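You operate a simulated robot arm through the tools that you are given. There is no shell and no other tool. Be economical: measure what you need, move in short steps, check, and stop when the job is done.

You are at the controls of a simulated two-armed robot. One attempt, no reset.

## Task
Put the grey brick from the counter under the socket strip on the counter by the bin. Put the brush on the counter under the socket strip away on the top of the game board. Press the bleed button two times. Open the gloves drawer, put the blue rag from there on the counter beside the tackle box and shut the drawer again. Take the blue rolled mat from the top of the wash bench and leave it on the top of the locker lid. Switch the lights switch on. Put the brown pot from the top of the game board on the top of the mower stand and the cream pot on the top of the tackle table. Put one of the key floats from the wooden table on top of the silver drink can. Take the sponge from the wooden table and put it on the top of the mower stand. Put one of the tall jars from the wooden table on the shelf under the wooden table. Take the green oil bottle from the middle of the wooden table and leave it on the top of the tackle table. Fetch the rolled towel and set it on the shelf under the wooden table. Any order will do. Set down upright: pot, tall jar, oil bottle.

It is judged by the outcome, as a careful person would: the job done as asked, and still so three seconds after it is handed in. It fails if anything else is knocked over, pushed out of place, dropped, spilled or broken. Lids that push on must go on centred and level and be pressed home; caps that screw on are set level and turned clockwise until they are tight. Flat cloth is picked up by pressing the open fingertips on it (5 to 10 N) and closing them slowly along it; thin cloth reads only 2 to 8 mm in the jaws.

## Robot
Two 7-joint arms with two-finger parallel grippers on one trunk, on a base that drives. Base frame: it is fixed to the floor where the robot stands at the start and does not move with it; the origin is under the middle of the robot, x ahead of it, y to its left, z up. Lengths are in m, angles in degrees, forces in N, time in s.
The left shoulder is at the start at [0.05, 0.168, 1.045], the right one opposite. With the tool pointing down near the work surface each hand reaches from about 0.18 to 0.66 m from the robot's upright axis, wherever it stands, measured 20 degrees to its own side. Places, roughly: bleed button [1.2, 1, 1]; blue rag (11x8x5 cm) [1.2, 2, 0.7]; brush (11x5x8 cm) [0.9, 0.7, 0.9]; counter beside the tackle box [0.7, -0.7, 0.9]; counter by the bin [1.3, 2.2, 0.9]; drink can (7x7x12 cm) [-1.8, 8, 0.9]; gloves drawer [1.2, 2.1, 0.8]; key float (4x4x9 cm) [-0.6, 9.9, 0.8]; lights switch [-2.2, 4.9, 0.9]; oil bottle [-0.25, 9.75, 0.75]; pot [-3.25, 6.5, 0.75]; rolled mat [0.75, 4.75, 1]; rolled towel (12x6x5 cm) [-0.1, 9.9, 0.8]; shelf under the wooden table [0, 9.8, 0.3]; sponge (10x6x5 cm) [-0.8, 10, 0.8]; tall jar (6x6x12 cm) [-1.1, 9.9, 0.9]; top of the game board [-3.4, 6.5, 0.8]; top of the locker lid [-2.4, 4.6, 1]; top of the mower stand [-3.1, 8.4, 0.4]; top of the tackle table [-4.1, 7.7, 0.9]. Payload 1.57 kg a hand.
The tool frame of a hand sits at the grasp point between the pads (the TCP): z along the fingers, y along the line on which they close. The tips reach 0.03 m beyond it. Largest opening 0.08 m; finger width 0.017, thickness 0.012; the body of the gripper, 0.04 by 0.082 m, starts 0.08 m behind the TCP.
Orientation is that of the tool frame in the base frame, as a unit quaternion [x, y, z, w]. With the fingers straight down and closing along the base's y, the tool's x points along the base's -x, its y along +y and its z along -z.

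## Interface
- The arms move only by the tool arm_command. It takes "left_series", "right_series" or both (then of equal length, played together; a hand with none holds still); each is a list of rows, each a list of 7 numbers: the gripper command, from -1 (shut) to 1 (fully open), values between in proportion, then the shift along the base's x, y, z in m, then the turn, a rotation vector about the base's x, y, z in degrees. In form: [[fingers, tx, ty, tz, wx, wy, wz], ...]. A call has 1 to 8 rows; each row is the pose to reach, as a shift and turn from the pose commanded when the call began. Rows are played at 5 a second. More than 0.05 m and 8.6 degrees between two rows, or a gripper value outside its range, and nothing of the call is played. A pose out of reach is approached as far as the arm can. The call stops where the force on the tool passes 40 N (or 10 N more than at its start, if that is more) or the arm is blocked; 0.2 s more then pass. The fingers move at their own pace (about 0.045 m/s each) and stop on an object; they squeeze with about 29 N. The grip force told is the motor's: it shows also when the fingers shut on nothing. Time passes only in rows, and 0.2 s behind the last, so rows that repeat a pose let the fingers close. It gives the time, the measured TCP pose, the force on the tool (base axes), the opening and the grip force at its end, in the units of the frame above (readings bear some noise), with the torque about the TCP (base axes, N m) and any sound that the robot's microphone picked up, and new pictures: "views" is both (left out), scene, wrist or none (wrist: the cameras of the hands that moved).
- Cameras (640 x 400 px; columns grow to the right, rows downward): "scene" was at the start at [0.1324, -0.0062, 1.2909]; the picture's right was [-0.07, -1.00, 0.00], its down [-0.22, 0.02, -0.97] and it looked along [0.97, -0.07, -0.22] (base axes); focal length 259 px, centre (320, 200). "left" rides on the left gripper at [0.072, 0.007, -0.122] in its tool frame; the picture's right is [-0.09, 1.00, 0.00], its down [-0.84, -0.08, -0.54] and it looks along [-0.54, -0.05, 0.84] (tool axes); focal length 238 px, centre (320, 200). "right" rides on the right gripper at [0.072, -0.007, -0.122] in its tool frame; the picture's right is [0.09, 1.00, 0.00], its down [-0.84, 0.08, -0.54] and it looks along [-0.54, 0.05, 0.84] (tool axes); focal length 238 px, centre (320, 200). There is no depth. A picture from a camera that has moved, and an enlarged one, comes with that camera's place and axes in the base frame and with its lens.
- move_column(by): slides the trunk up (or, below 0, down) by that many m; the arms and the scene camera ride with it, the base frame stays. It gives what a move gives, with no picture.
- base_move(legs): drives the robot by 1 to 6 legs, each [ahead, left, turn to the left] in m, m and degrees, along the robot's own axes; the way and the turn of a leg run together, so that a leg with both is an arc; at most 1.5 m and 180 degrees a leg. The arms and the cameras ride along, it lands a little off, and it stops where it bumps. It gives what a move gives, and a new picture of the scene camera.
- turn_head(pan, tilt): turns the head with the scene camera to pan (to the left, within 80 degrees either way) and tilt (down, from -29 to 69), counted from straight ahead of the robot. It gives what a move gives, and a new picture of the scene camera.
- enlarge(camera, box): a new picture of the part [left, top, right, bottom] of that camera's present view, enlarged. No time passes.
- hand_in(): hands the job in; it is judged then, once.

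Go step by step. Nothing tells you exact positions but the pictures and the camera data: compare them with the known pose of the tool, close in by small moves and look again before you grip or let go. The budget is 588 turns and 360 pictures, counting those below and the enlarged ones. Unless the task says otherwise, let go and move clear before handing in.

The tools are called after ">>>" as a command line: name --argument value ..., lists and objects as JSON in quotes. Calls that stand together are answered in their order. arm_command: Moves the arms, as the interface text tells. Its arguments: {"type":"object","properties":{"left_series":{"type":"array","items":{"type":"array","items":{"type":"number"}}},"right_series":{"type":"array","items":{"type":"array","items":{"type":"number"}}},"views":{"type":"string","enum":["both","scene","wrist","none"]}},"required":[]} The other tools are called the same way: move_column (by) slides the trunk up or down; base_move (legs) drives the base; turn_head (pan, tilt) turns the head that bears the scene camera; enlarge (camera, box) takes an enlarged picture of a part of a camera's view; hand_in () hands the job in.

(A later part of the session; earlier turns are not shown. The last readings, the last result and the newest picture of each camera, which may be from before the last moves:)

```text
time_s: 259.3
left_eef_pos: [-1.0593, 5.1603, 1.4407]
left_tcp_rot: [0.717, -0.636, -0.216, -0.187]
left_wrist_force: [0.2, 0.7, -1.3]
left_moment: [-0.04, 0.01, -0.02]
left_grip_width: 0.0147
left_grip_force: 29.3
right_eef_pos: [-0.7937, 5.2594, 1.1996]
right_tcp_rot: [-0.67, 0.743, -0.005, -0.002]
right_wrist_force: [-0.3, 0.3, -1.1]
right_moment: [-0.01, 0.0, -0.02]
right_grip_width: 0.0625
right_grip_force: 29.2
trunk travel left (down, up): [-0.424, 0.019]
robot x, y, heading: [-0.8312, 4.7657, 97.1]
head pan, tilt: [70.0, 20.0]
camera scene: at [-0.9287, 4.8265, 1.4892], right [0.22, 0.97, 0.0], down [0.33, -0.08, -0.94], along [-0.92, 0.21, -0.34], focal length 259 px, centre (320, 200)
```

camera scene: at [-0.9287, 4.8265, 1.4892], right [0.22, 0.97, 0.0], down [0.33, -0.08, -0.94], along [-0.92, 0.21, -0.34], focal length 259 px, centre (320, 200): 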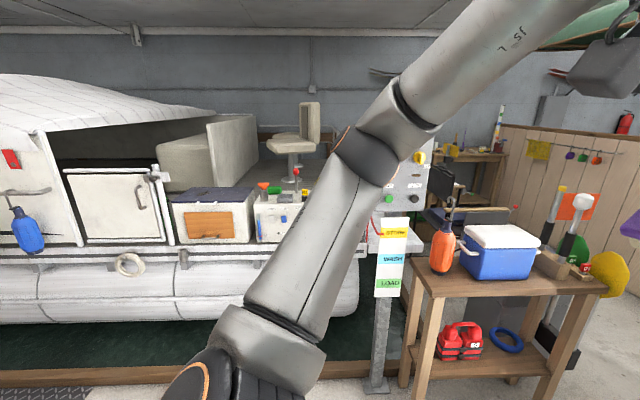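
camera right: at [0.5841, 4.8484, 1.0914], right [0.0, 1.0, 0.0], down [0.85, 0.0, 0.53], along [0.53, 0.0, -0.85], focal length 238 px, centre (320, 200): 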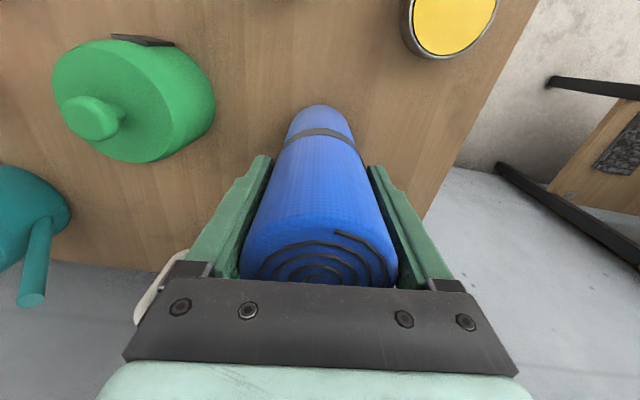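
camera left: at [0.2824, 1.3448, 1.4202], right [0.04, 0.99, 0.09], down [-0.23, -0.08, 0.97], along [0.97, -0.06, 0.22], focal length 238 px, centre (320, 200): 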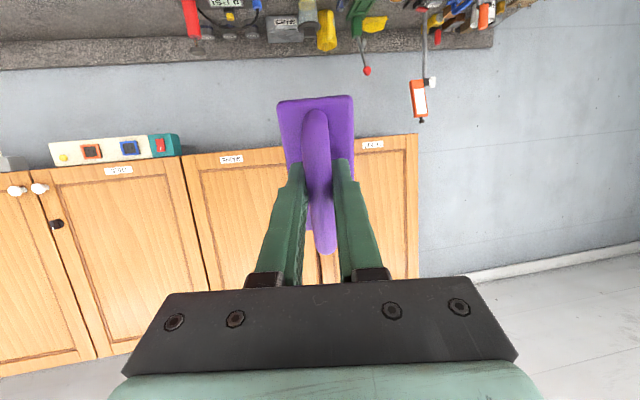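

>>> enlarge --camera "scene" --box '[150, 150, 380, 294]'

```text
2.78 times, centred on (265, 222) of scene
camera zoom: at [-0.9287, 4.8265, 1.4892], right [0.22, 0.97, 0.0], down [0.33, -0.08, -0.94], along [-0.92, 0.21, -0.34], focal length 720 px, centre (473, 139)
```

zoom: 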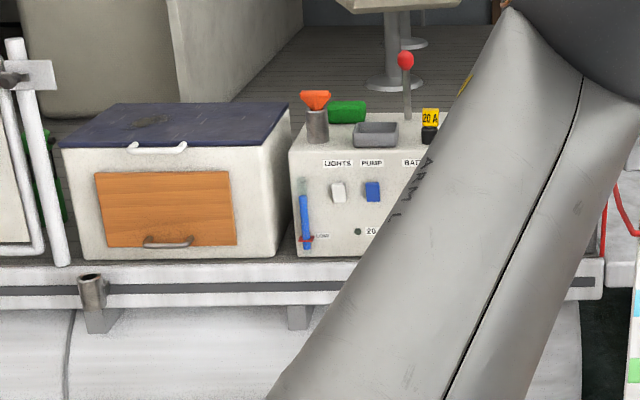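

>>> arm_command --right_series '[[-1, 0, 0, 0.04, 0, 0, 0], [-1, 0, 0, 0.08, 0, 0, 0], [-1, 0, -0.0, 0.12, 0, 0, 0]]' --views "none"

>>> base_move --legs '[[0, 0, 83], [0.3, 0.35, 0], [0.35, 0.0, 0]]'

>>> turn_head --pan -5 --tilt 35

```text
time_s: 260.1
left_eef_pos: [-1.0609, 5.1592, 1.4415]
left_tcp_rot: [0.717, -0.637, -0.214, -0.187]
left_wrist_force: [-0.2, -0.6, -0.9]
left_moment: [-0.03, -0.02, 0.01]
left_grip_width: 0.015
left_grip_force: 29.5
right_eef_pos: [-0.7933, 5.2592, 1.32]
right_tcp_rot: [-0.67, 0.742, -0.004, -0.002]
right_wrist_force: [-1.2, -0.4, -2.1]
right_moment: [-0.01, -0.02, 0.0]
right_grip_width: 0.0629
right_grip_force: 29.1
trunk travel left (down, up): [-0.424, 0.019]
robot x, y, heading: [-0.8321, 4.7677, 97.4]
head pan, tilt: [70.0, 20.0]
```

```text
time_s: 268.3
left_eef_pos: [-1.8975, 4.2253, 1.4408]
left_tcp_rot: [0.959, 0.002, -0.284, 0.002]
left_wrist_force: [-0.5, 0.3, -0.8]
left_moment: [0.02, -0.05, -0.02]
left_grip_width: 0.015
left_grip_force: 29.4
right_eef_pos: [-1.9655, 4.5016, 1.3201]
right_tcp_rot: [0.994, -0.108, 0.004, -0.001]
right_wrist_force: [0.7, 0.0, -1.9]
right_moment: [0.0, -0.02, 0.01]
right_grip_width: 0.0629
right_grip_force: 29.3
trunk travel left (down, up): [-0.424, 0.019]
robot x, y, heading: [-1.4765, 4.4072, -179.8]
head pan, tilt: [70.0, 20.0]
camera scene: at [-1.5505, 4.3184, 1.4892], right [-0.94, 0.33, 0.0], down [0.11, 0.32, -0.94], along [-0.31, -0.89, -0.34], focal length 259 px, centre (320, 200)
```

scene: 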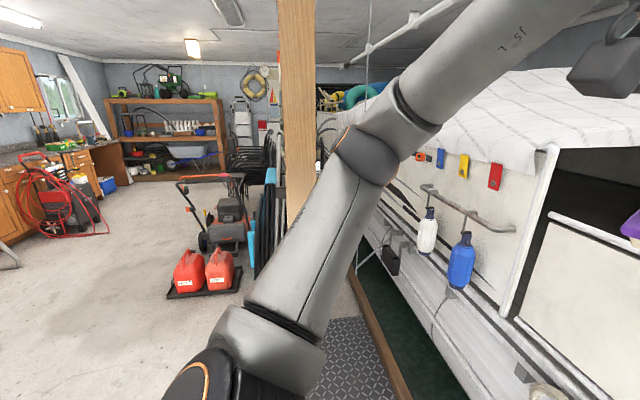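

```text
time_s: 269.8
left_eef_pos: [-1.8966, 4.2253, 1.4409]
left_tcp_rot: [0.959, 0.002, -0.284, 0.003]
left_wrist_force: [0.2, -0.5, -2.1]
left_moment: [-0.01, -0.09, 0.0]
left_grip_width: 0.015
left_grip_force: 29.0
right_eef_pos: [-1.9635, 4.5016, 1.3201]
right_tcp_rot: [0.994, -0.109, 0.004, -0.001]
right_wrist_force: [1.2, 0.3, -3.2]
right_moment: [0.02, 0.0, 0.04]
right_grip_width: 0.0625
right_grip_force: 29.0
trunk travel left (down, up): [-0.424, 0.019]
robot x, y, heading: [-1.4798, 4.4053, -179.7]
head pan, tilt: [-5.0, 35.0]
camera scene: at [-1.6068, 4.413, 1.4654], right [0.08, 1.0, 0.0], down [0.57, -0.04, -0.82], along [-0.82, 0.06, -0.57], focal length 259 px, centre (320, 200)
```

scene: 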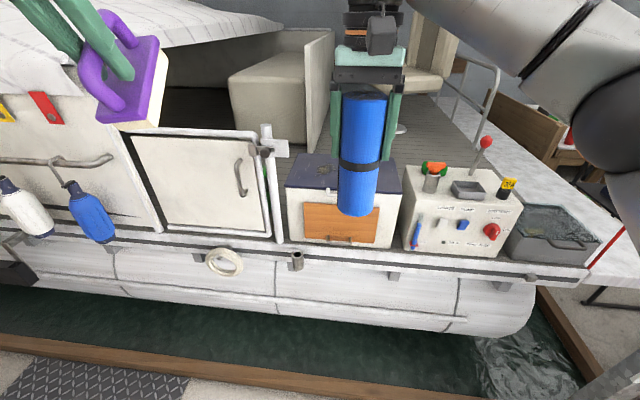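

>>> base_move --legs '[[0.22, 0.0, 0], [0, 0, 28]]'

>>> turn_head --pan -30 --tilt 35

```text
time_s: 272.9
left_eef_pos: [-1.979, 4.047, 1.4406]
left_tcp_rot: [0.93, 0.235, -0.275, 0.071]
left_wrist_force: [-0.7, -0.4, 0.1]
left_moment: [0.03, -0.02, -0.01]
left_grip_width: 0.015
left_grip_force: 28.9
right_eef_pos: [-2.1701, 4.2593, 1.3195]
right_tcp_rot: [0.991, 0.137, 0.004, -0.003]
right_wrist_force: [1.0, 0.6, -2.1]
right_moment: [0.0, -0.02, -0.03]
right_grip_width: 0.0628
right_grip_force: 29.5
trunk travel left (down, up): [-0.424, 0.019]
robot x, y, heading: [-1.6942, 4.4066, -151.4]
head pan, tilt: [-5.0, 35.0]
camera scene: at [-1.8124, 4.3499, 1.4654], right [-0.4, 0.92, 0.0], down [0.53, 0.23, -0.82], along [-0.75, -0.33, -0.57], focal length 259 px, centre (320, 200)
```

scene: 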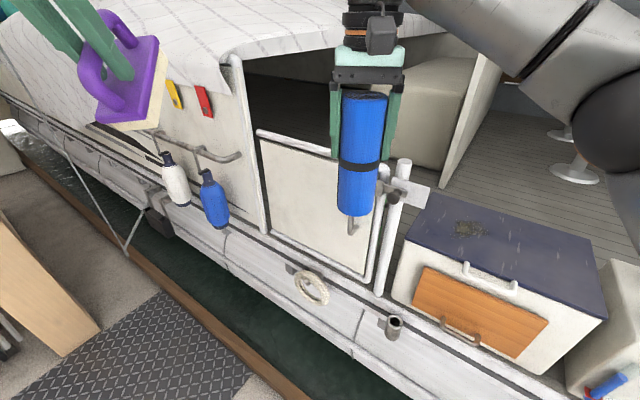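

```text
time_s: 273.8
left_eef_pos: [-1.9811, 4.0479, 1.4411]
left_tcp_rot: [0.929, 0.234, -0.276, 0.072]
left_wrist_force: [-0.7, -0.7, -0.3]
left_moment: [-0.01, -0.06, 0.01]
left_grip_width: 0.0148
left_grip_force: 29.4
right_eef_pos: [-2.1707, 4.2596, 1.3189]
right_tcp_rot: [0.991, 0.137, 0.004, -0.002]
right_wrist_force: [0.3, -0.2, -1.9]
right_moment: [-0.02, -0.06, 0.01]
right_grip_width: 0.0627
right_grip_force: 29.3
trunk travel left (down, up): [-0.424, 0.019]
robot x, y, heading: [-1.6954, 4.4034, -151.0]
head pan, tilt: [-30.0, 35.0]
camera scene: at [-1.8199, 4.3874, 1.4654], right [0.02, 1.0, 0.0], down [0.57, -0.01, -0.82], along [-0.82, 0.02, -0.57], focal length 259 px, centre (320, 200)
```

scene: 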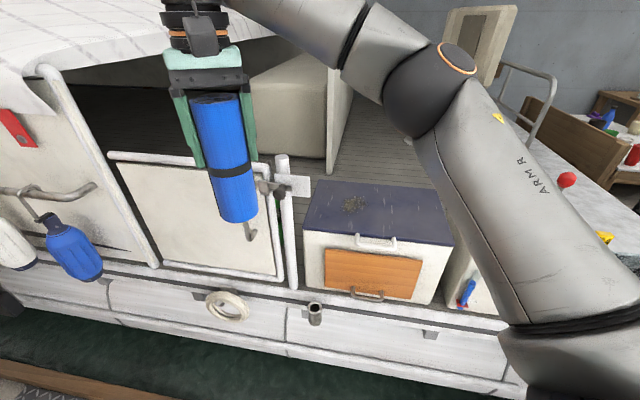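

>>> arm_command --right_series '[[-1, -0.02, 0.045, 0, 0, 0, 0], [-1, -0.04, 0.09, 0, 0, 0, 0], [-1, -0.07, 0.13, 0, 0, 0, 0], [-1, -0.105, 0.165, 0, 0, 0, 0], [-1, -0.14, 0.2, 0, 0, 0, 0], [-1, -0.175, 0.235, 0, 0, 0, 0], [-1, -0.21, 0.27, -0.01, 0, 0, 0], [-1, -0.245, 0.3, -0.02, 0, 0, 0]]'

```text
refused: row 7 steps farther than a row can; nothing moved
```

>>> arm_command --right_series '[[-1, -0.02, 0.04, 0, 0, 0, 0], [-1, -0.045, 0.08, 0, 0, 0, 0], [-1, -0.075, 0.12, 0, 0, 0, 0], [-1, -0.105, 0.158, 0, 0, 0, 0], [-1, -0.14, 0.193, 0, 0, 0, 0], [-1, -0.175, 0.228, 0, 0, 0, 0], [-1, -0.21, 0.263, 0, 0, 0, 0], [-1, -0.245, 0.298, 0, 0, 0, 0]]'

```text
time_s: 275.6
left_eef_pos: [-1.9816, 4.0482, 1.4411]
left_tcp_rot: [0.93, 0.234, -0.275, 0.071]
left_wrist_force: [0.7, -0.1, -0.9]
left_moment: [0.01, -0.04, -0.01]
left_grip_width: 0.015
left_grip_force: 29.2
right_eef_pos: [-2.3644, 4.524, 1.3072]
right_tcp_rot: [0.991, 0.137, 0.005, -0.003]
right_wrist_force: [-0.5, -2.0, -1.5]
right_moment: [0.05, -0.03, -0.02]
right_grip_width: 0.0628
right_grip_force: 29.3
right hand out of reach, approached as far as the arm can: row 7, 8
trunk travel left (down, up): [-0.424, 0.019]
robot x, y, heading: [-1.6939, 4.404, -151.3]
head pan, tilt: [-30.0, 35.0]
camera scene: at [-1.821, 4.3866, 1.4652], right [0.02, 1.0, 0.0], down [0.57, -0.01, -0.82], along [-0.82, 0.02, -0.57], focal length 259 px, centre (320, 200)
camera right: at [-2.2985, 4.5513, 1.4297], right [0.36, -0.93, 0.0], down [-0.79, -0.31, 0.53], along [-0.5, -0.19, -0.85], focal length 238 px, centre (320, 200)
```

scene: 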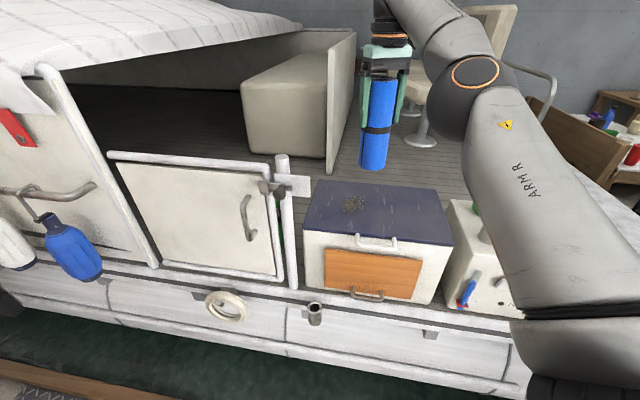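
right: 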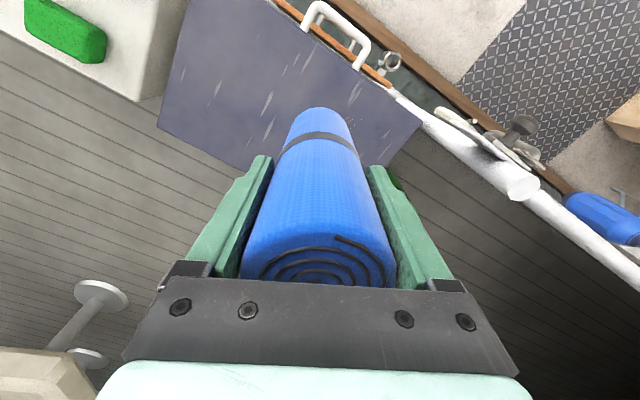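

>>> base_move --legs '[[0.05, -0.027, 0]]'

>>> arm_command --right_series '[[-1, -0.0, 0.01, -0.04, 0, 0, 0], [-1, -0.005, 0.015, -0.08, 0, 0, 0], [-1, -0.01, 0.02, -0.12, 0, 0, 0]]'

```text
time_s: 276.5
left_eef_pos: [-2.0378, 4.0457, 1.442]
left_tcp_rot: [0.93, 0.235, -0.274, 0.071]
left_wrist_force: [-1.6, -0.1, -2.0]
left_moment: [0.02, -0.08, 0.04]
left_grip_width: 0.0149
left_grip_force: 29.2
right_eef_pos: [-2.4218, 4.5252, 1.3071]
right_tcp_rot: [0.991, 0.137, 0.005, -0.003]
right_wrist_force: [-0.8, 0.3, -2.5]
right_moment: [-0.01, -0.03, 0.0]
right_grip_width: 0.0628
right_grip_force: 28.7
trunk travel left (down, up): [-0.424, 0.019]
robot x, y, heading: [-1.7541, 4.4042, -151.5]
head pan, tilt: [-30.0, 35.0]
camera scene: at [-1.8775, 4.3871, 1.4652], right [0.02, 1.0, 0.0], down [0.57, -0.01, -0.82], along [-0.82, 0.02, -0.57], focal length 259 px, centre (320, 200)
```

scene: 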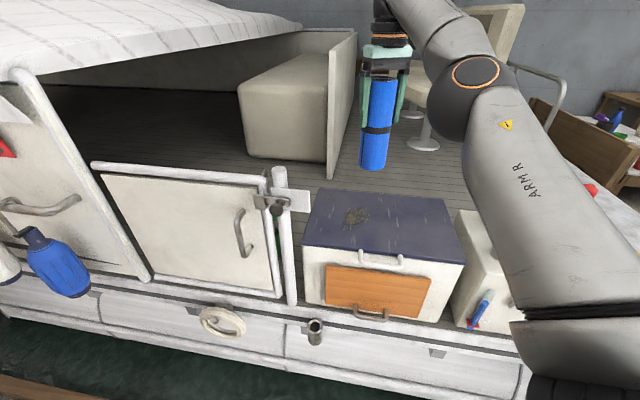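

```text
time_s: 277.3
left_eef_pos: [-2.0371, 4.0487, 1.442]
left_tcp_rot: [0.93, 0.233, -0.276, 0.072]
left_wrist_force: [-0.7, 1.0, -0.8]
left_moment: [0.01, -0.02, 0.02]
left_grip_width: 0.0149
left_grip_force: 28.6
right_eef_pos: [-2.4298, 4.5454, 1.188]
right_tcp_rot: [0.991, 0.135, 0.004, -0.001]
right_wrist_force: [-1.1, -0.4, -2.3]
right_moment: [0.02, -0.04, 0.0]
right_grip_width: 0.0625
right_grip_force: 29.2
trunk travel left (down, up): [-0.424, 0.019]
robot x, y, heading: [-1.7524, 4.4073, -151.5]
head pan, tilt: [-30.0, 35.0]
camera scene: at [-1.8768, 4.3882, 1.4654], right [0.02, 1.0, 0.0], down [0.57, -0.01, -0.82], along [-0.82, 0.02, -0.57], focal length 259 px, centre (320, 200)
camera right: at [-2.3636, 4.5734, 1.3104], right [0.36, -0.93, 0.0], down [-0.79, -0.3, 0.54], along [-0.5, -0.19, -0.84], focal length 238 px, centre (320, 200)
```

scene: 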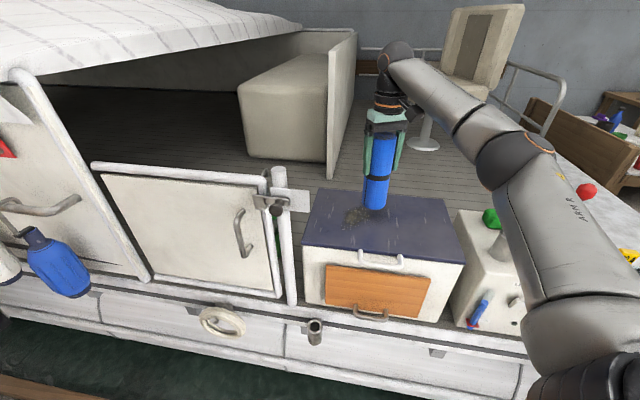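
right: 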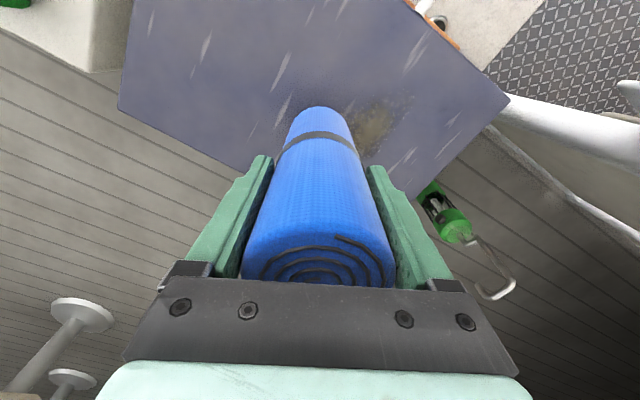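

>>> arm_command --right_series '[[-1, 0, 0.0, -0.01, 0, 0, 0], [-1, 0, 0.0, -0.02, 0, 0, 0], [-1, 0, 0, -0.03, 0, 0, 0]]'

```text
time_s: 278.1
left_eef_pos: [-2.036, 4.0486, 1.4411]
left_tcp_rot: [0.929, 0.234, -0.276, 0.072]
left_wrist_force: [0.5, -0.3, -1.0]
left_moment: [0.0, -0.03, 0.01]
left_grip_width: 0.0151
left_grip_force: 28.7
right_eef_pos: [-2.4297, 4.5454, 1.157]
right_tcp_rot: [0.991, 0.136, 0.004, -0.002]
right_wrist_force: [0.0, 0.4, -1.6]
right_moment: [-0.02, -0.05, 0.0]
right_grip_width: 0.063
right_grip_force: 28.7
trunk travel left (down, up): [-0.424, 0.019]
robot x, y, heading: [-1.75, 4.4073, -151.6]
head pan, tilt: [-30.0, 35.0]
camera scene: at [-1.8765, 4.3873, 1.4653], right [0.02, 1.0, 0.0], down [0.57, -0.01, -0.82], along [-0.82, 0.02, -0.57], focal length 259 px, centre (320, 200)
camera right: at [-2.3637, 4.5724, 1.2805], right [0.36, -0.93, 0.0], down [-0.79, -0.3, 0.53], along [-0.5, -0.19, -0.85], focal length 238 px, centre (320, 200)
```

scene: 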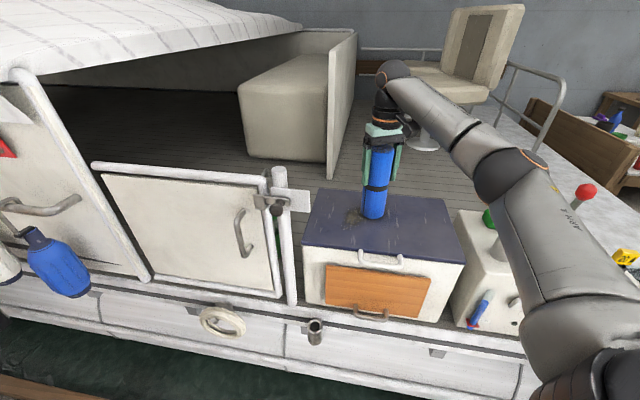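
right: 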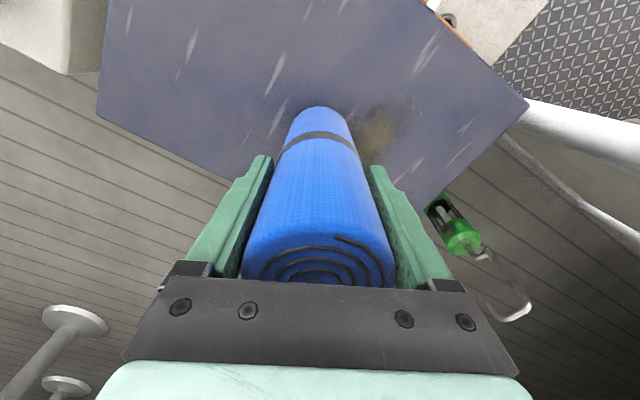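

>>> arm_command --right_series '[[-1, 0, 0.0, -0.006, 0, 0, 0], [-1, 0, 0.0, -0.012, 0, 0, 0]]' --views "none"

```text
time_s: 278.7
left_eef_pos: [-2.0315, 4.0486, 1.4432]
left_tcp_rot: [0.929, 0.234, -0.278, 0.072]
left_wrist_force: [0.1, -0.7, -1.6]
left_moment: [0.03, -0.04, -0.02]
left_grip_width: 0.0148
left_grip_force: 29.2
right_eef_pos: [-2.4273, 4.546, 1.1527]
right_tcp_rot: [0.991, 0.136, -0.003, -0.001]
right_wrist_force: [-2.3, 5.8, 35.6]
right_moment: [0.61, -0.21, 0.05]
right_grip_width: 0.0629
right_grip_force: 29.0
trunk travel left (down, up): [-0.424, 0.019]
robot x, y, heading: [-1.751, 4.4061, -151.6]
head pan, tilt: [-30.0, 35.0]
```

>>> arm_command --right_series '[[-1, 0, 0.0, 0.009, 0, 0, 0], [0.3, 0, 0.0, 0.009, 0, 0, 0], [1, 0, 0.0, 0.009, 0, 0, 0], [1, 0, 0.0, 0.009, 0, 0, 0], [1, 0, 0.0, 0.04, 0, 0, 0], [1, 0, 0.0, 0.085, 0, 0, 0], [1, 0, 0.0, 0.13, 0, 0, 0]]'

```text
time_s: 280.3
left_eef_pos: [-2.0339, 4.0464, 1.4399]
left_tcp_rot: [0.929, 0.234, -0.276, 0.072]
left_wrist_force: [-0.5, -0.8, -1.5]
left_moment: [0.0, -0.04, 0.0]
left_grip_width: 0.015
left_grip_force: 28.5
right_eef_pos: [-2.4299, 4.5448, 1.2771]
right_tcp_rot: [0.991, 0.136, 0.003, -0.003]
right_wrist_force: [-0.2, -0.4, 0.2]
right_moment: [0.03, 0.02, -0.01]
right_grip_width: 0.08
right_grip_force: 0.0
trunk travel left (down, up): [-0.424, 0.019]
robot x, y, heading: [-1.7507, 4.4034, -151.6]
head pan, tilt: [-30.0, 35.0]
camera scene: at [-1.8751, 4.386, 1.4654], right [0.02, 1.0, 0.0], down [0.57, -0.01, -0.82], along [-0.82, 0.02, -0.57], focal length 259 px, centre (320, 200)
camera right: at [-2.3623, 4.5704, 1.3992], right [0.36, -0.93, 0.0], down [-0.79, -0.3, 0.54], along [-0.5, -0.19, -0.84], focal length 238 px, centre (320, 200)
```

scene: 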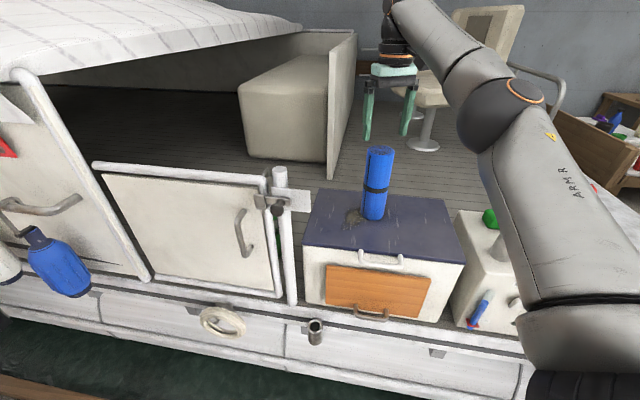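
right: 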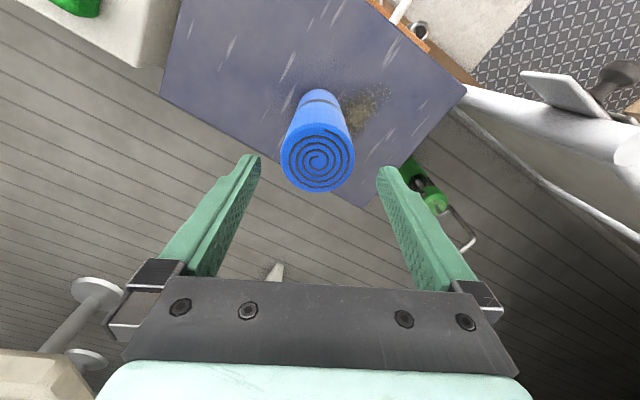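

>>> arm_command --right_series '[[0, 0, 0, 0.04, 0, 0, 0], [-1, 0.03, 0.0, 0.06, 0, 0, 0], [-1, 0.07, -0.01, 0.07, 0, 0, 0], [-1, 0.11, -0.02, 0.07, 0, 0, 0], [-1, 0.15, -0.03, 0.07, 0, 0, 0], [-1, 0.19, -0.04, 0.07, 0, 0, 0]]' --views "none"

>>> base_move --legs '[[-0.25, 0, 0], [0, 0, -28], [0, -0.45, 0]]'

>>> turn_head --pan -5 --tilt 30

```text
time_s: 281.7
left_eef_pos: [-2.0348, 4.0474, 1.4412]
left_tcp_rot: [0.93, 0.234, -0.275, 0.072]
left_wrist_force: [0.6, -0.1, -0.8]
left_moment: [0.04, -0.01, 0.01]
left_grip_width: 0.0154
left_grip_force: 29.7
right_eef_pos: [-2.2399, 4.5056, 1.3472]
right_tcp_rot: [0.991, 0.135, 0.005, -0.002]
right_wrist_force: [0.2, 0.0, 0.4]
right_moment: [0.01, 0.01, -0.04]
right_grip_width: 0.0
right_grip_force: 21.6
right hand out of reach, approached as far as the arm can: row 1
trunk travel left (down, up): [-0.424, 0.019]
robot x, y, heading: [-1.7503, 4.4031, -151.1]
head pan, tilt: [-30.0, 35.0]
```

```text
time_s: 287.3
left_eef_pos: [-1.9552, 4.7901, 1.4411]
left_tcp_rot: [0.959, 0.002, -0.284, 0.003]
left_wrist_force: [-0.8, 0.5, -1.6]
left_moment: [-0.01, -0.05, 0.0]
left_grip_width: 0.015
left_grip_force: 28.5
right_eef_pos: [-1.9204, 5.2896, 1.3446]
right_tcp_rot: [0.994, -0.106, 0.004, -0.001]
right_wrist_force: [-0.6, 0.5, -0.1]
right_moment: [-0.02, 0.0, 0.01]
right_grip_width: 0.0
right_grip_force: 21.5
trunk travel left (down, up): [-0.424, 0.019]
robot x, y, heading: [-1.5386, 4.9692, -179.5]
head pan, tilt: [-30.0, 35.0]
camera scene: at [-1.6547, 5.015, 1.4654], right [0.49, 0.87, 0.0], down [0.5, -0.28, -0.82], along [-0.71, 0.4, -0.57], focal length 259 px, centre (320, 200)
```

scene: 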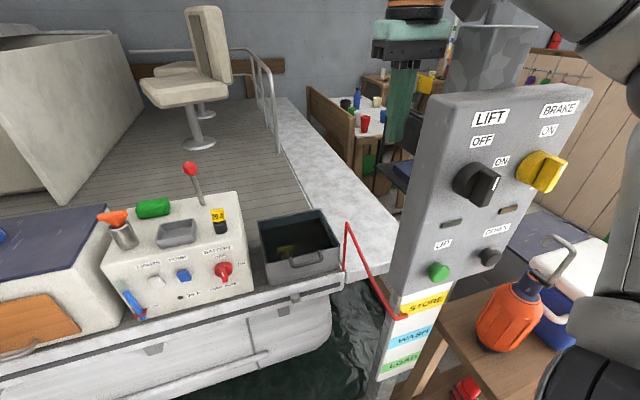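

```text
time_s: 288.1
left_eef_pos: [-1.9558, 4.7897, 1.4422]
left_tcp_rot: [0.958, 0.002, -0.285, 0.003]
left_wrist_force: [-0.8, 0.2, -1.0]
left_moment: [0.0, -0.06, 0.01]
left_grip_width: 0.0152
left_grip_force: 29.0
right_eef_pos: [-1.9214, 5.2895, 1.3462]
right_tcp_rot: [0.994, -0.107, 0.005, -0.001]
right_wrist_force: [0.2, 0.5, -0.9]
right_moment: [0.01, 0.0, 0.01]
right_grip_width: 0.0
right_grip_force: 21.3
trunk travel left (down, up): [-0.424, 0.019]
robot x, y, heading: [-1.5388, 4.9739, -179.2]
head pan, tilt: [-5.0, 30.0]
camera scene: at [-1.6682, 4.9784, 1.4732], right [0.08, 1.0, 0.0], down [0.5, -0.04, -0.87], along [-0.86, 0.07, -0.5], focal length 259 px, centre (320, 200)
```

scene: 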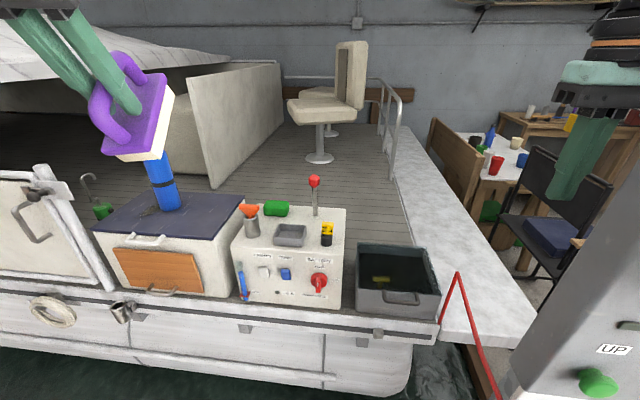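

>>> enlarge --camera "scene" --box '[210, 190, 370, 310]'

```text
3.33 times, centred on (290, 250) of scene
camera zoom: at [-1.6682, 4.9784, 1.4732], right [0.08, 1.0, 0.0], down [0.5, -0.04, -0.87], along [-0.86, 0.07, -0.5], focal length 864 px, centre (420, 33)
```

zoom: 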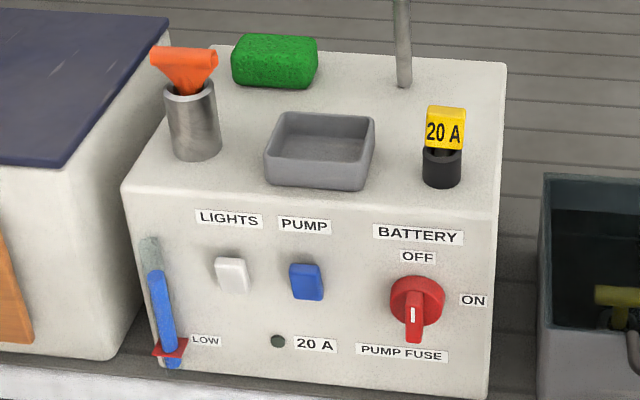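

>>> base_move --legs '[[0, 0.25, 0]]'

>>> arm_command --right_series '[[-1, 0, -0.01, 0, 1.45, 8.3, 0], [-1, 0, -0.02, 0, 2.9, 16.6, 0], [-1, 0, -0.03, 0, 4.35, 24.9, 0], [-1, 0, -0.04, 0, 5.8, 33.2, 0], [-1, -0.01, -0.05, 0, 7.25, 41.5, 0], [-1, -0.02, -0.06, 0, 8.7, 49.8, 0], [-1, -0.03, -0.07, 0, 10.1, 58.1, 0], [-1, -0.04, -0.08, 0, 11.6, 66.4, 0]]' --views "none"

```text
time_s: 290.0
left_eef_pos: [-1.9525, 4.5401, 1.4412]
left_tcp_rot: [0.959, 0.002, -0.284, 0.003]
left_wrist_force: [-0.6, -0.6, -0.7]
left_moment: [-0.01, -0.03, -0.01]
left_grip_width: 0.015
left_grip_force: 28.8
right_eef_pos: [-1.9192, 5.0401, 1.3465]
right_tcp_rot: [0.994, -0.108, 0.004, -0.002]
right_wrist_force: [0.2, -0.8, 0.2]
right_moment: [0.0, -0.01, 0.0]
right_grip_width: 0.0002
right_grip_force: 21.6
trunk travel left (down, up): [-0.424, 0.019]
robot x, y, heading: [-1.5348, 4.7192, -179.3]
head pan, tilt: [-5.0, 30.0]
camera scene: at [-1.6657, 4.7285, 1.4732], right [0.08, 1.0, 0.0], down [0.5, -0.04, -0.87], along [-0.86, 0.07, -0.5], focal length 259 px, centre (320, 200)
```

scene: 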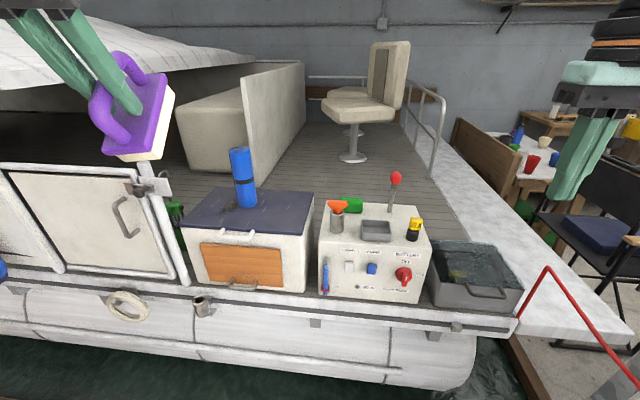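

```text
time_s: 291.8
left_eef_pos: [-1.954, 4.5408, 1.4406]
left_tcp_rot: [0.959, 0.001, -0.285, 0.003]
left_wrist_force: [-0.4, 0.6, -1.4]
left_moment: [0.0, -0.07, -0.02]
left_grip_width: 0.015
left_grip_force: 29.5
right_eef_pos: [-1.9585, 4.9608, 1.3459]
right_tcp_rot: [0.829, -0.091, -0.551, -0.036]
right_wrist_force: [-0.2, -1.0, 0.5]
right_moment: [-0.03, 0.0, -0.02]
right_grip_width: 0.0
right_grip_force: 21.5
trunk travel left (down, up): [-0.424, 0.019]
robot x, y, heading: [-1.5362, 4.7216, -179.4]
head pan, tilt: [-5.0, 30.0]
```

>>> move_column --by -0.25

>>> arm_command --right_series '[[-1, 0, -0.03, -0.035, 0.5, 3, 0], [-1, 0, -0.06, -0.07, 1, 6, 0], [-1, 0, -0.09, -0.1, 1.5, 8, 0], [-1, 0, -0.1, -0.14, 1.5, 8, 0], [-1, -0.02, -0.1, -0.17, 1.5, 8, 0]]'

```text
time_s: 294.4
left_eef_pos: [-1.9526, 4.5406, 1.1916]
left_tcp_rot: [0.959, 0.002, -0.285, 0.003]
left_wrist_force: [0.2, 1.2, 0.0]
left_moment: [-0.03, -0.04, -0.01]
left_grip_width: 0.0149
left_grip_force: 28.8
right_eef_pos: [-1.9583, 4.9615, 1.0946]
right_tcp_rot: [0.83, -0.091, -0.55, -0.037]
right_wrist_force: [0.1, -0.3, 0.4]
right_moment: [-0.03, 0.0, -0.04]
right_grip_width: 0.0
right_grip_force: 21.0
trunk travel left (down, up): [-0.174, 0.269]
robot x, y, heading: [-1.5362, 4.7257, -179.7]
head pan, tilt: [-5.0, 30.0]
```

```text
time_s: 295.6
left_eef_pos: [-1.9543, 4.5413, 1.1916]
left_tcp_rot: [0.959, 0.002, -0.285, 0.003]
left_wrist_force: [-0.4, 1.0, -1.7]
left_moment: [0.0, -0.06, 0.0]
left_grip_width: 0.015
left_grip_force: 28.9
right_eef_pos: [-1.9801, 4.8623, 0.9255]
right_tcp_rot: [0.788, -0.087, -0.608, -0.042]
right_wrist_force: [0.3, 0.3, 0.7]
right_moment: [-0.01, -0.01, 0.01]
right_grip_width: 0.0
right_grip_force: 20.9
right hand out of reach, approached as far as the arm can: row 2, 3
trunk travel left (down, up): [-0.174, 0.269]
robot x, y, heading: [-1.537, 4.7232, -179.6]
head pan, tilt: [-5.0, 30.0]
camera scene: at [-1.6658, 4.7292, 1.2232], right [0.08, 1.0, 0.0], down [0.5, -0.04, -0.87], along [-0.86, 0.07, -0.5], focal length 259 px, centre (320, 200)
camera right: at [-1.8442, 4.8425, 0.887], right [-0.16, -0.99, -0.05], down [0.3, -0.1, 0.95], along [-0.94, 0.14, 0.31], focal length 238 px, centre (320, 200)
```

scene: 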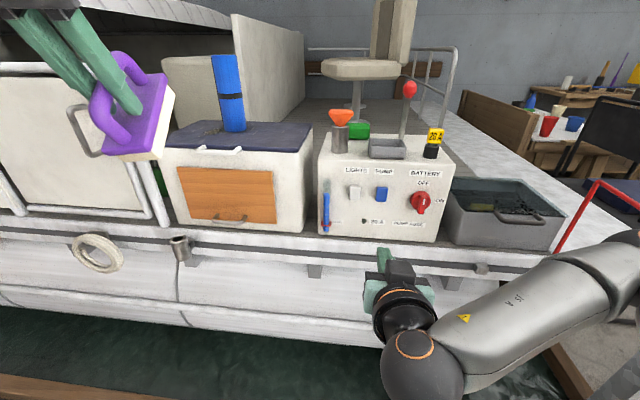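
right: 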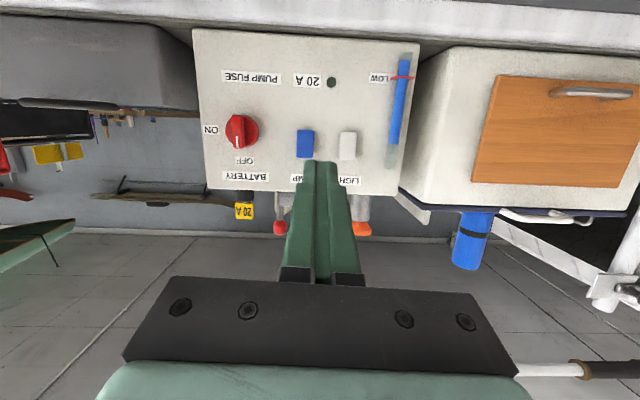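

>>> enlarge --camera "right" --box '[280, 110, 400, 190]'

>>> enlarge --camera "scene" --box '[330, 160, 410, 215]'

```text
5.00 times, centred on (340, 150) of right
camera zoom: at [-1.8442, 4.8425, 0.887], right [-0.16, -0.99, -0.05], down [0.3, -0.1, 0.95], along [-0.94, 0.14, 0.31], focal length 1192 px, centre (220, 450)
```

zoom: 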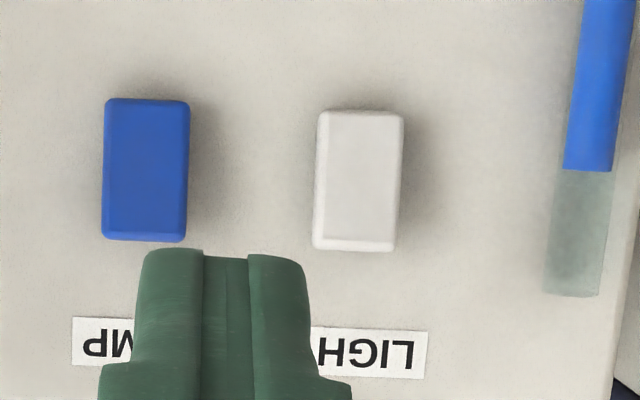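

```text
7.27 times, centred on (370, 188) of scene
camera zoom: at [-1.6658, 4.7292, 1.2232], right [0.08, 1.0, 0.0], down [0.5, -0.04, -0.87], along [-0.86, 0.07, -0.5], focal length 1886 px, centre (-44, 291)
```

zoom: 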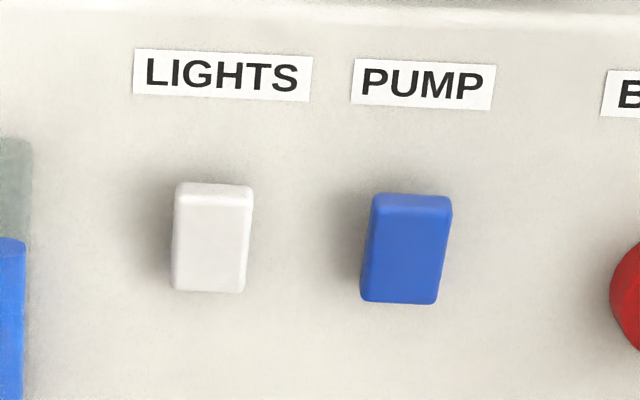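

>>> arm_command --right_series '[[-1, -0.04, -0.004, 0.005, 0, 0, 0], [-1, -0.08, -0.008, 0.01, 0, 0, 0], [-1, -0.12, -0.012, 0.016, 0, 0, 0], [-1, -0.155, -0.0155, 0.016, 0, 0, 0]]'

```text
time_s: 296.6
left_eef_pos: [-1.9534, 4.5416, 1.1914]
left_tcp_rot: [0.959, 0.002, -0.285, 0.003]
left_wrist_force: [-0.6, -1.3, -0.9]
left_moment: [-0.01, -0.03, 0.01]
left_grip_width: 0.0149
left_grip_force: 29.1
right_eef_pos: [-2.1349, 4.8476, 0.9416]
right_tcp_rot: [0.789, -0.085, -0.608, -0.041]
right_wrist_force: [0.5, 1.0, 0.4]
right_moment: [0.0, -0.02, -0.01]
right_grip_width: 0.0002
right_grip_force: 21.7
trunk travel left (down, up): [-0.174, 0.269]
robot x, y, heading: [-1.5314, 4.7244, -179.5]
head pan, tilt: [-5.0, 30.0]
camera scene: at [-1.6658, 4.729, 1.2232], right [0.08, 1.0, 0.0], down [0.5, -0.04, -0.87], along [-0.86, 0.07, -0.5], focal length 259 px, centre (320, 200)
camera right: at [-1.9995, 4.8281, 0.9031], right [-0.16, -0.99, -0.05], down [0.29, -0.1, 0.95], along [-0.94, 0.14, 0.31], focal length 238 px, centre (320, 200)
```

scene: 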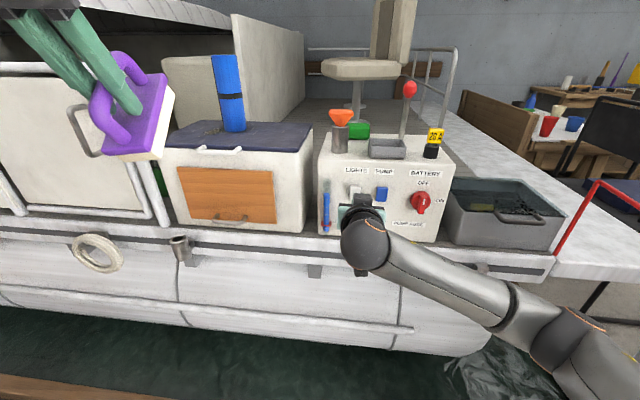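
right: 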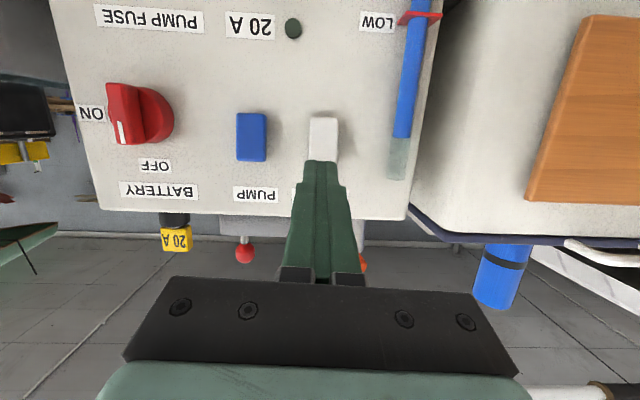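

>>> arm_command --right_series '[[-1, -0.01, 0.0015, 0, 0, 0, 0], [-1, -0.02, 0.003, 0.0, 0, 0, 0], [-1, -0.03, 0.0045, 0.0, 0, 0, 0], [-1, -0.035, 0.0055, 0.0, 0, 0, 0]]' --views "wrist"

```text
time_s: 297.6
left_eef_pos: [-1.9538, 4.5406, 1.1912]
left_tcp_rot: [0.959, 0.002, -0.284, 0.003]
left_wrist_force: [0.5, 0.4, -0.5]
left_moment: [0.01, 0.0, 0.01]
left_grip_width: 0.0149
left_grip_force: 29.0
right_eef_pos: [-2.1686, 4.8521, 0.9413]
right_tcp_rot: [0.788, -0.085, -0.608, -0.041]
right_wrist_force: [-0.2, 0.1, 0.5]
right_moment: [0.02, -0.03, 0.0]
right_grip_width: 0.0
right_grip_force: 21.1
trunk travel left (down, up): [-0.174, 0.269]
robot x, y, heading: [-1.5355, 4.721, -179.7]
head pan, tilt: [-5.0, 30.0]
camera right: at [-2.0338, 4.8325, 0.903], right [-0.16, -0.99, -0.05], down [0.29, -0.1, 0.95], along [-0.94, 0.14, 0.31], focal length 238 px, centre (320, 200)
```

right: 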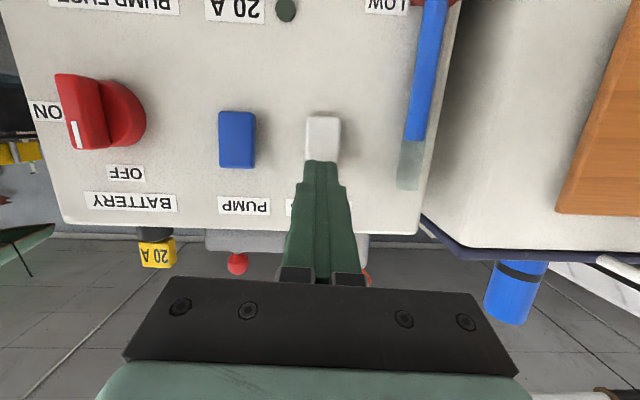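

>>> arm_command --right_series '[[-1, 0, 0, -0.01, 0, 0, 0], [-1, -0.01, 0.0015, -0.01, 0, 0, 0], [-1, -0.015, 0.0025, -0.01, 0, 0, 0], [-1, -0.02, 0.003, -0.01, 0, 0, 0], [-1, -0.025, 0.004, -0.01, 0, 0, 0]]' --views "wrist"

```text
time_s: 298.7
left_eef_pos: [-1.9499, 4.5421, 1.1911]
left_tcp_rot: [0.958, 0.001, -0.286, 0.003]
left_wrist_force: [0.8, 0.1, -1.2]
left_moment: [-0.02, -0.06, -0.01]
left_grip_width: 0.015
left_grip_force: 29.6
right_eef_pos: [-2.1865, 4.8548, 0.9317]
right_tcp_rot: [0.789, -0.087, -0.606, -0.041]
right_wrist_force: [20.1, 2.6, 3.9]
right_moment: [0.04, 0.12, -0.29]
right_grip_width: 0.0003
right_grip_force: 21.1
trunk travel left (down, up): [-0.174, 0.269]
robot x, y, heading: [-1.5341, 4.7188, -179.5]
head pan, tilt: [-5.0, 30.0]
stopped in row 5 (right hand): the force on the tool passed its limit (the readings are from after the stop); the commanded pose is now the measured one
camera right: at [-2.0509, 4.8348, 0.8937], right [-0.16, -0.99, -0.05], down [0.29, -0.09, 0.95], along [-0.94, 0.14, 0.3], focal length 238 px, centre (320, 200)
```

right: 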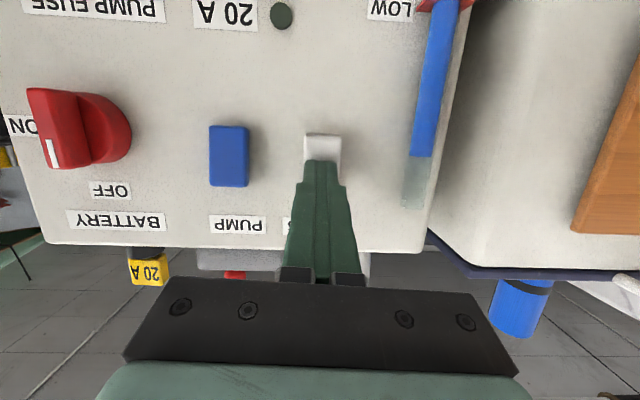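

>>> arm_command --right_series '[[-1, 0.03, 0, 0, 0, 0, 0], [-1, 0.06, 0.0, -0.03, 0, 0, 0]]' --views "none"

>>> enlarge --camera "right" --box '[180, 60, 400, 200]'

```text
time_s: 299.3
left_eef_pos: [-1.9525, 4.5414, 1.1912]
left_tcp_rot: [0.959, 0.001, -0.285, 0.003]
left_wrist_force: [0.8, -0.8, -0.4]
left_moment: [0.02, -0.04, 0.02]
left_grip_width: 0.0153
left_grip_force: 28.8
right_eef_pos: [-2.1295, 4.8523, 0.8994]
right_tcp_rot: [0.791, -0.085, -0.605, -0.04]
right_wrist_force: [0.2, -0.4, -0.8]
right_moment: [-0.02, 0.0, 0.0]
right_grip_width: 0.0001
right_grip_force: 21.8
trunk travel left (down, up): [-0.174, 0.269]
robot x, y, heading: [-1.5321, 4.724, -179.5]
head pan, tilt: [-5.0, 30.0]
```

```text
2.86 times, centred on (290, 130) of right
camera zoom: at [-1.9935, 4.8341, 0.8618], right [-0.16, -0.99, -0.05], down [0.29, -0.1, 0.95], along [-0.94, 0.14, 0.3], focal length 681 px, centre (406, 400)
```

zoom: 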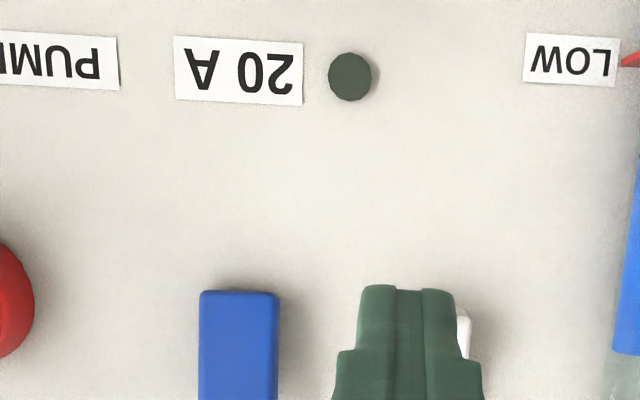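

>>> arm_command --right_series '[[-1, 0.02, 0.04, 0, 0, 0, 0], [-1, 0.04, 0.08, 0.0, 0, 0, 0], [-1, 0.05, 0.12, 0.0, 0, 0, 0]]' --views "none"

>>> enlarge --camera "scene" --box '[330, 160, 410, 215]'

>>> enlarge --camera "right" --box '[250, 60, 550, 250]'

```text
time_s: 300.1
left_eef_pos: [-1.9537, 4.5416, 1.1906]
left_tcp_rot: [0.958, 0.0, -0.285, 0.003]
left_wrist_force: [-0.9, -0.3, -0.9]
left_moment: [-0.04, -0.05, 0.01]
left_grip_width: 0.015
left_grip_force: 29.2
right_eef_pos: [-2.0796, 4.972, 0.8984]
right_tcp_rot: [0.79, -0.086, -0.605, -0.042]
right_wrist_force: [0.2, 0.4, -0.2]
right_moment: [0.02, 0.01, 0.0]
right_grip_width: 0.0001
right_grip_force: 20.8
trunk travel left (down, up): [-0.174, 0.269]
robot x, y, heading: [-1.5337, 4.723, -179.7]
head pan, tilt: [-5.0, 30.0]
```

```text
7.27 times, centred on (370, 188) of scene
camera zoom: at [-1.665, 4.7292, 1.2232], right [0.08, 1.0, 0.0], down [0.5, -0.04, -0.87], along [-0.86, 0.07, -0.5], focal length 1886 px, centre (-44, 291)
```

zoom: 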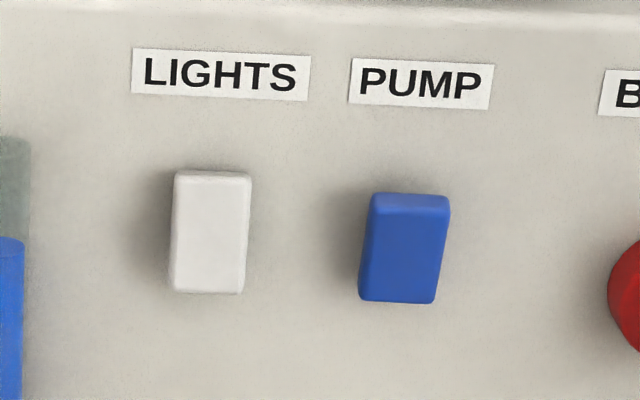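

```text
2.11 times, centred on (400, 155) of right
camera zoom: at [-1.9439, 4.954, 0.8614], right [-0.16, -0.99, -0.05], down [0.29, -0.1, 0.95], along [-0.94, 0.14, 0.3], focal length 502 px, centre (152, 295)
```

zoom: 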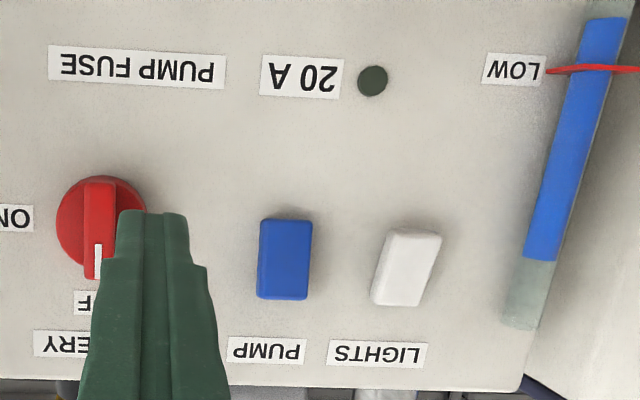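

The LIGHTS rocker flipped (its face now differs from PUMP's). I'll bring the right hand back to a neutral pose and back away to survey toward the game board.

>>> arm_command --right_series '[[-1, 0.05, 0, 0.02, -1.45, -8.3, 0], [-1, 0.08, 0.0, 0.05, -2.9, -16.6, 0], [-1, 0.11, 0, 0.08, -4.35, -24.9, 0], [-1, 0.13, 0.0, 0.11, -5.8, -33.2, 0], [-1, 0.14, 0.0, 0.14, -7.25, -41.5, 0], [-1, 0.15, 0.0, 0.17, -8.7, -49.8, 0], [-1, 0.15, 0.0, 0.2, -10.1, -58.1, 0], [-1, 0.15, 0.0, 0.22, -11.6, -66.4, 0]]' --views "none"

>>> base_move --legs '[[-0.55, 0, 0], [0, 0, -60]]'

>>> turn_head --pan 5 --tilt 15

```text
refused: row 1 steps farther than a row can; nothing moved
```

```text
time_s: 306.0
left_eef_pos: [-1.3437, 4.9989, 1.191]
left_tcp_rot: [0.83, -0.479, -0.248, -0.14]
left_wrist_force: [0.5, -0.5, -1.4]
left_moment: [-0.06, -0.03, 0.0]
left_grip_width: 0.015
left_grip_force: 29.1
right_eef_pos: [-1.0328, 5.3234, 0.8988]
right_tcp_rot: [0.641, -0.471, -0.502, -0.338]
right_wrist_force: [-0.5, 0.2, 0.6]
right_moment: [0.03, 0.01, -0.01]
right_grip_width: 0.0001
right_grip_force: 21.4
trunk travel left (down, up): [-0.174, 0.269]
robot x, y, heading: [-0.9781, 4.7243, 120.2]
head pan, tilt: [-5.0, 30.0]
camera scene: at [-1.0385, 4.8421, 1.2232], right [0.9, 0.43, 0.0], down [0.21, -0.45, -0.87], along [-0.37, 0.78, -0.5], focal length 259 px, centre (320, 200)
```

scene: 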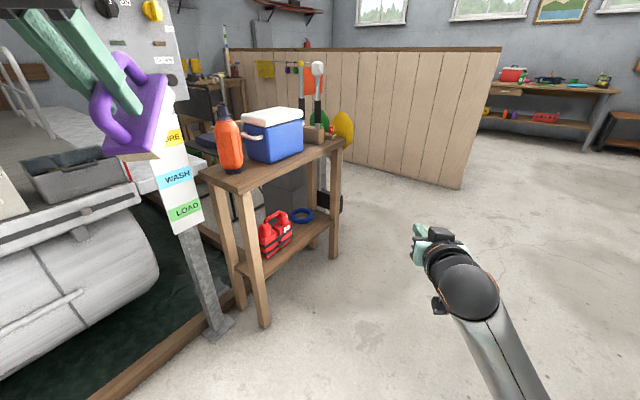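

```text
time_s: 306.7
left_eef_pos: [-1.3435, 4.9982, 1.1922]
left_tcp_rot: [0.83, -0.479, -0.248, -0.141]
left_wrist_force: [0.1, -0.1, -1.0]
left_moment: [0.0, 0.0, 0.02]
left_grip_width: 0.0151
left_grip_force: 29.6
right_eef_pos: [-1.0336, 5.3228, 0.8988]
right_tcp_rot: [0.641, -0.471, -0.503, -0.339]
right_wrist_force: [-0.5, 0.0, -0.5]
right_moment: [-0.03, -0.03, 0.03]
right_grip_width: 0.0
right_grip_force: 21.8
trunk travel left (down, up): [-0.174, 0.269]
robot x, y, heading: [-0.9779, 4.7229, 120.4]
head pan, tilt: [5.0, 15.0]
camera scene: at [-1.0538, 4.8366, 1.2473], right [0.82, 0.58, 0.0], down [0.15, -0.21, -0.97], along [-0.56, 0.79, -0.26], focal length 259 px, centre (320, 200)
```

scene: 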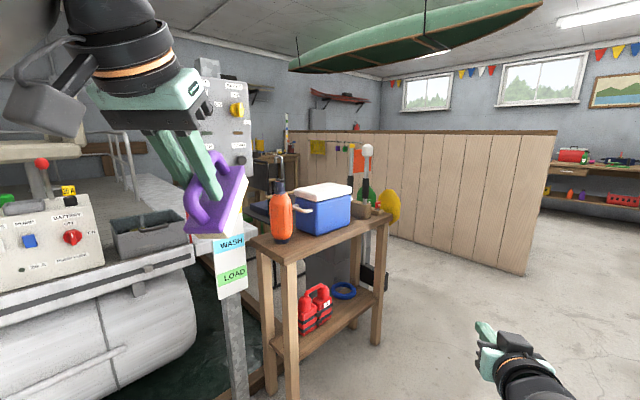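

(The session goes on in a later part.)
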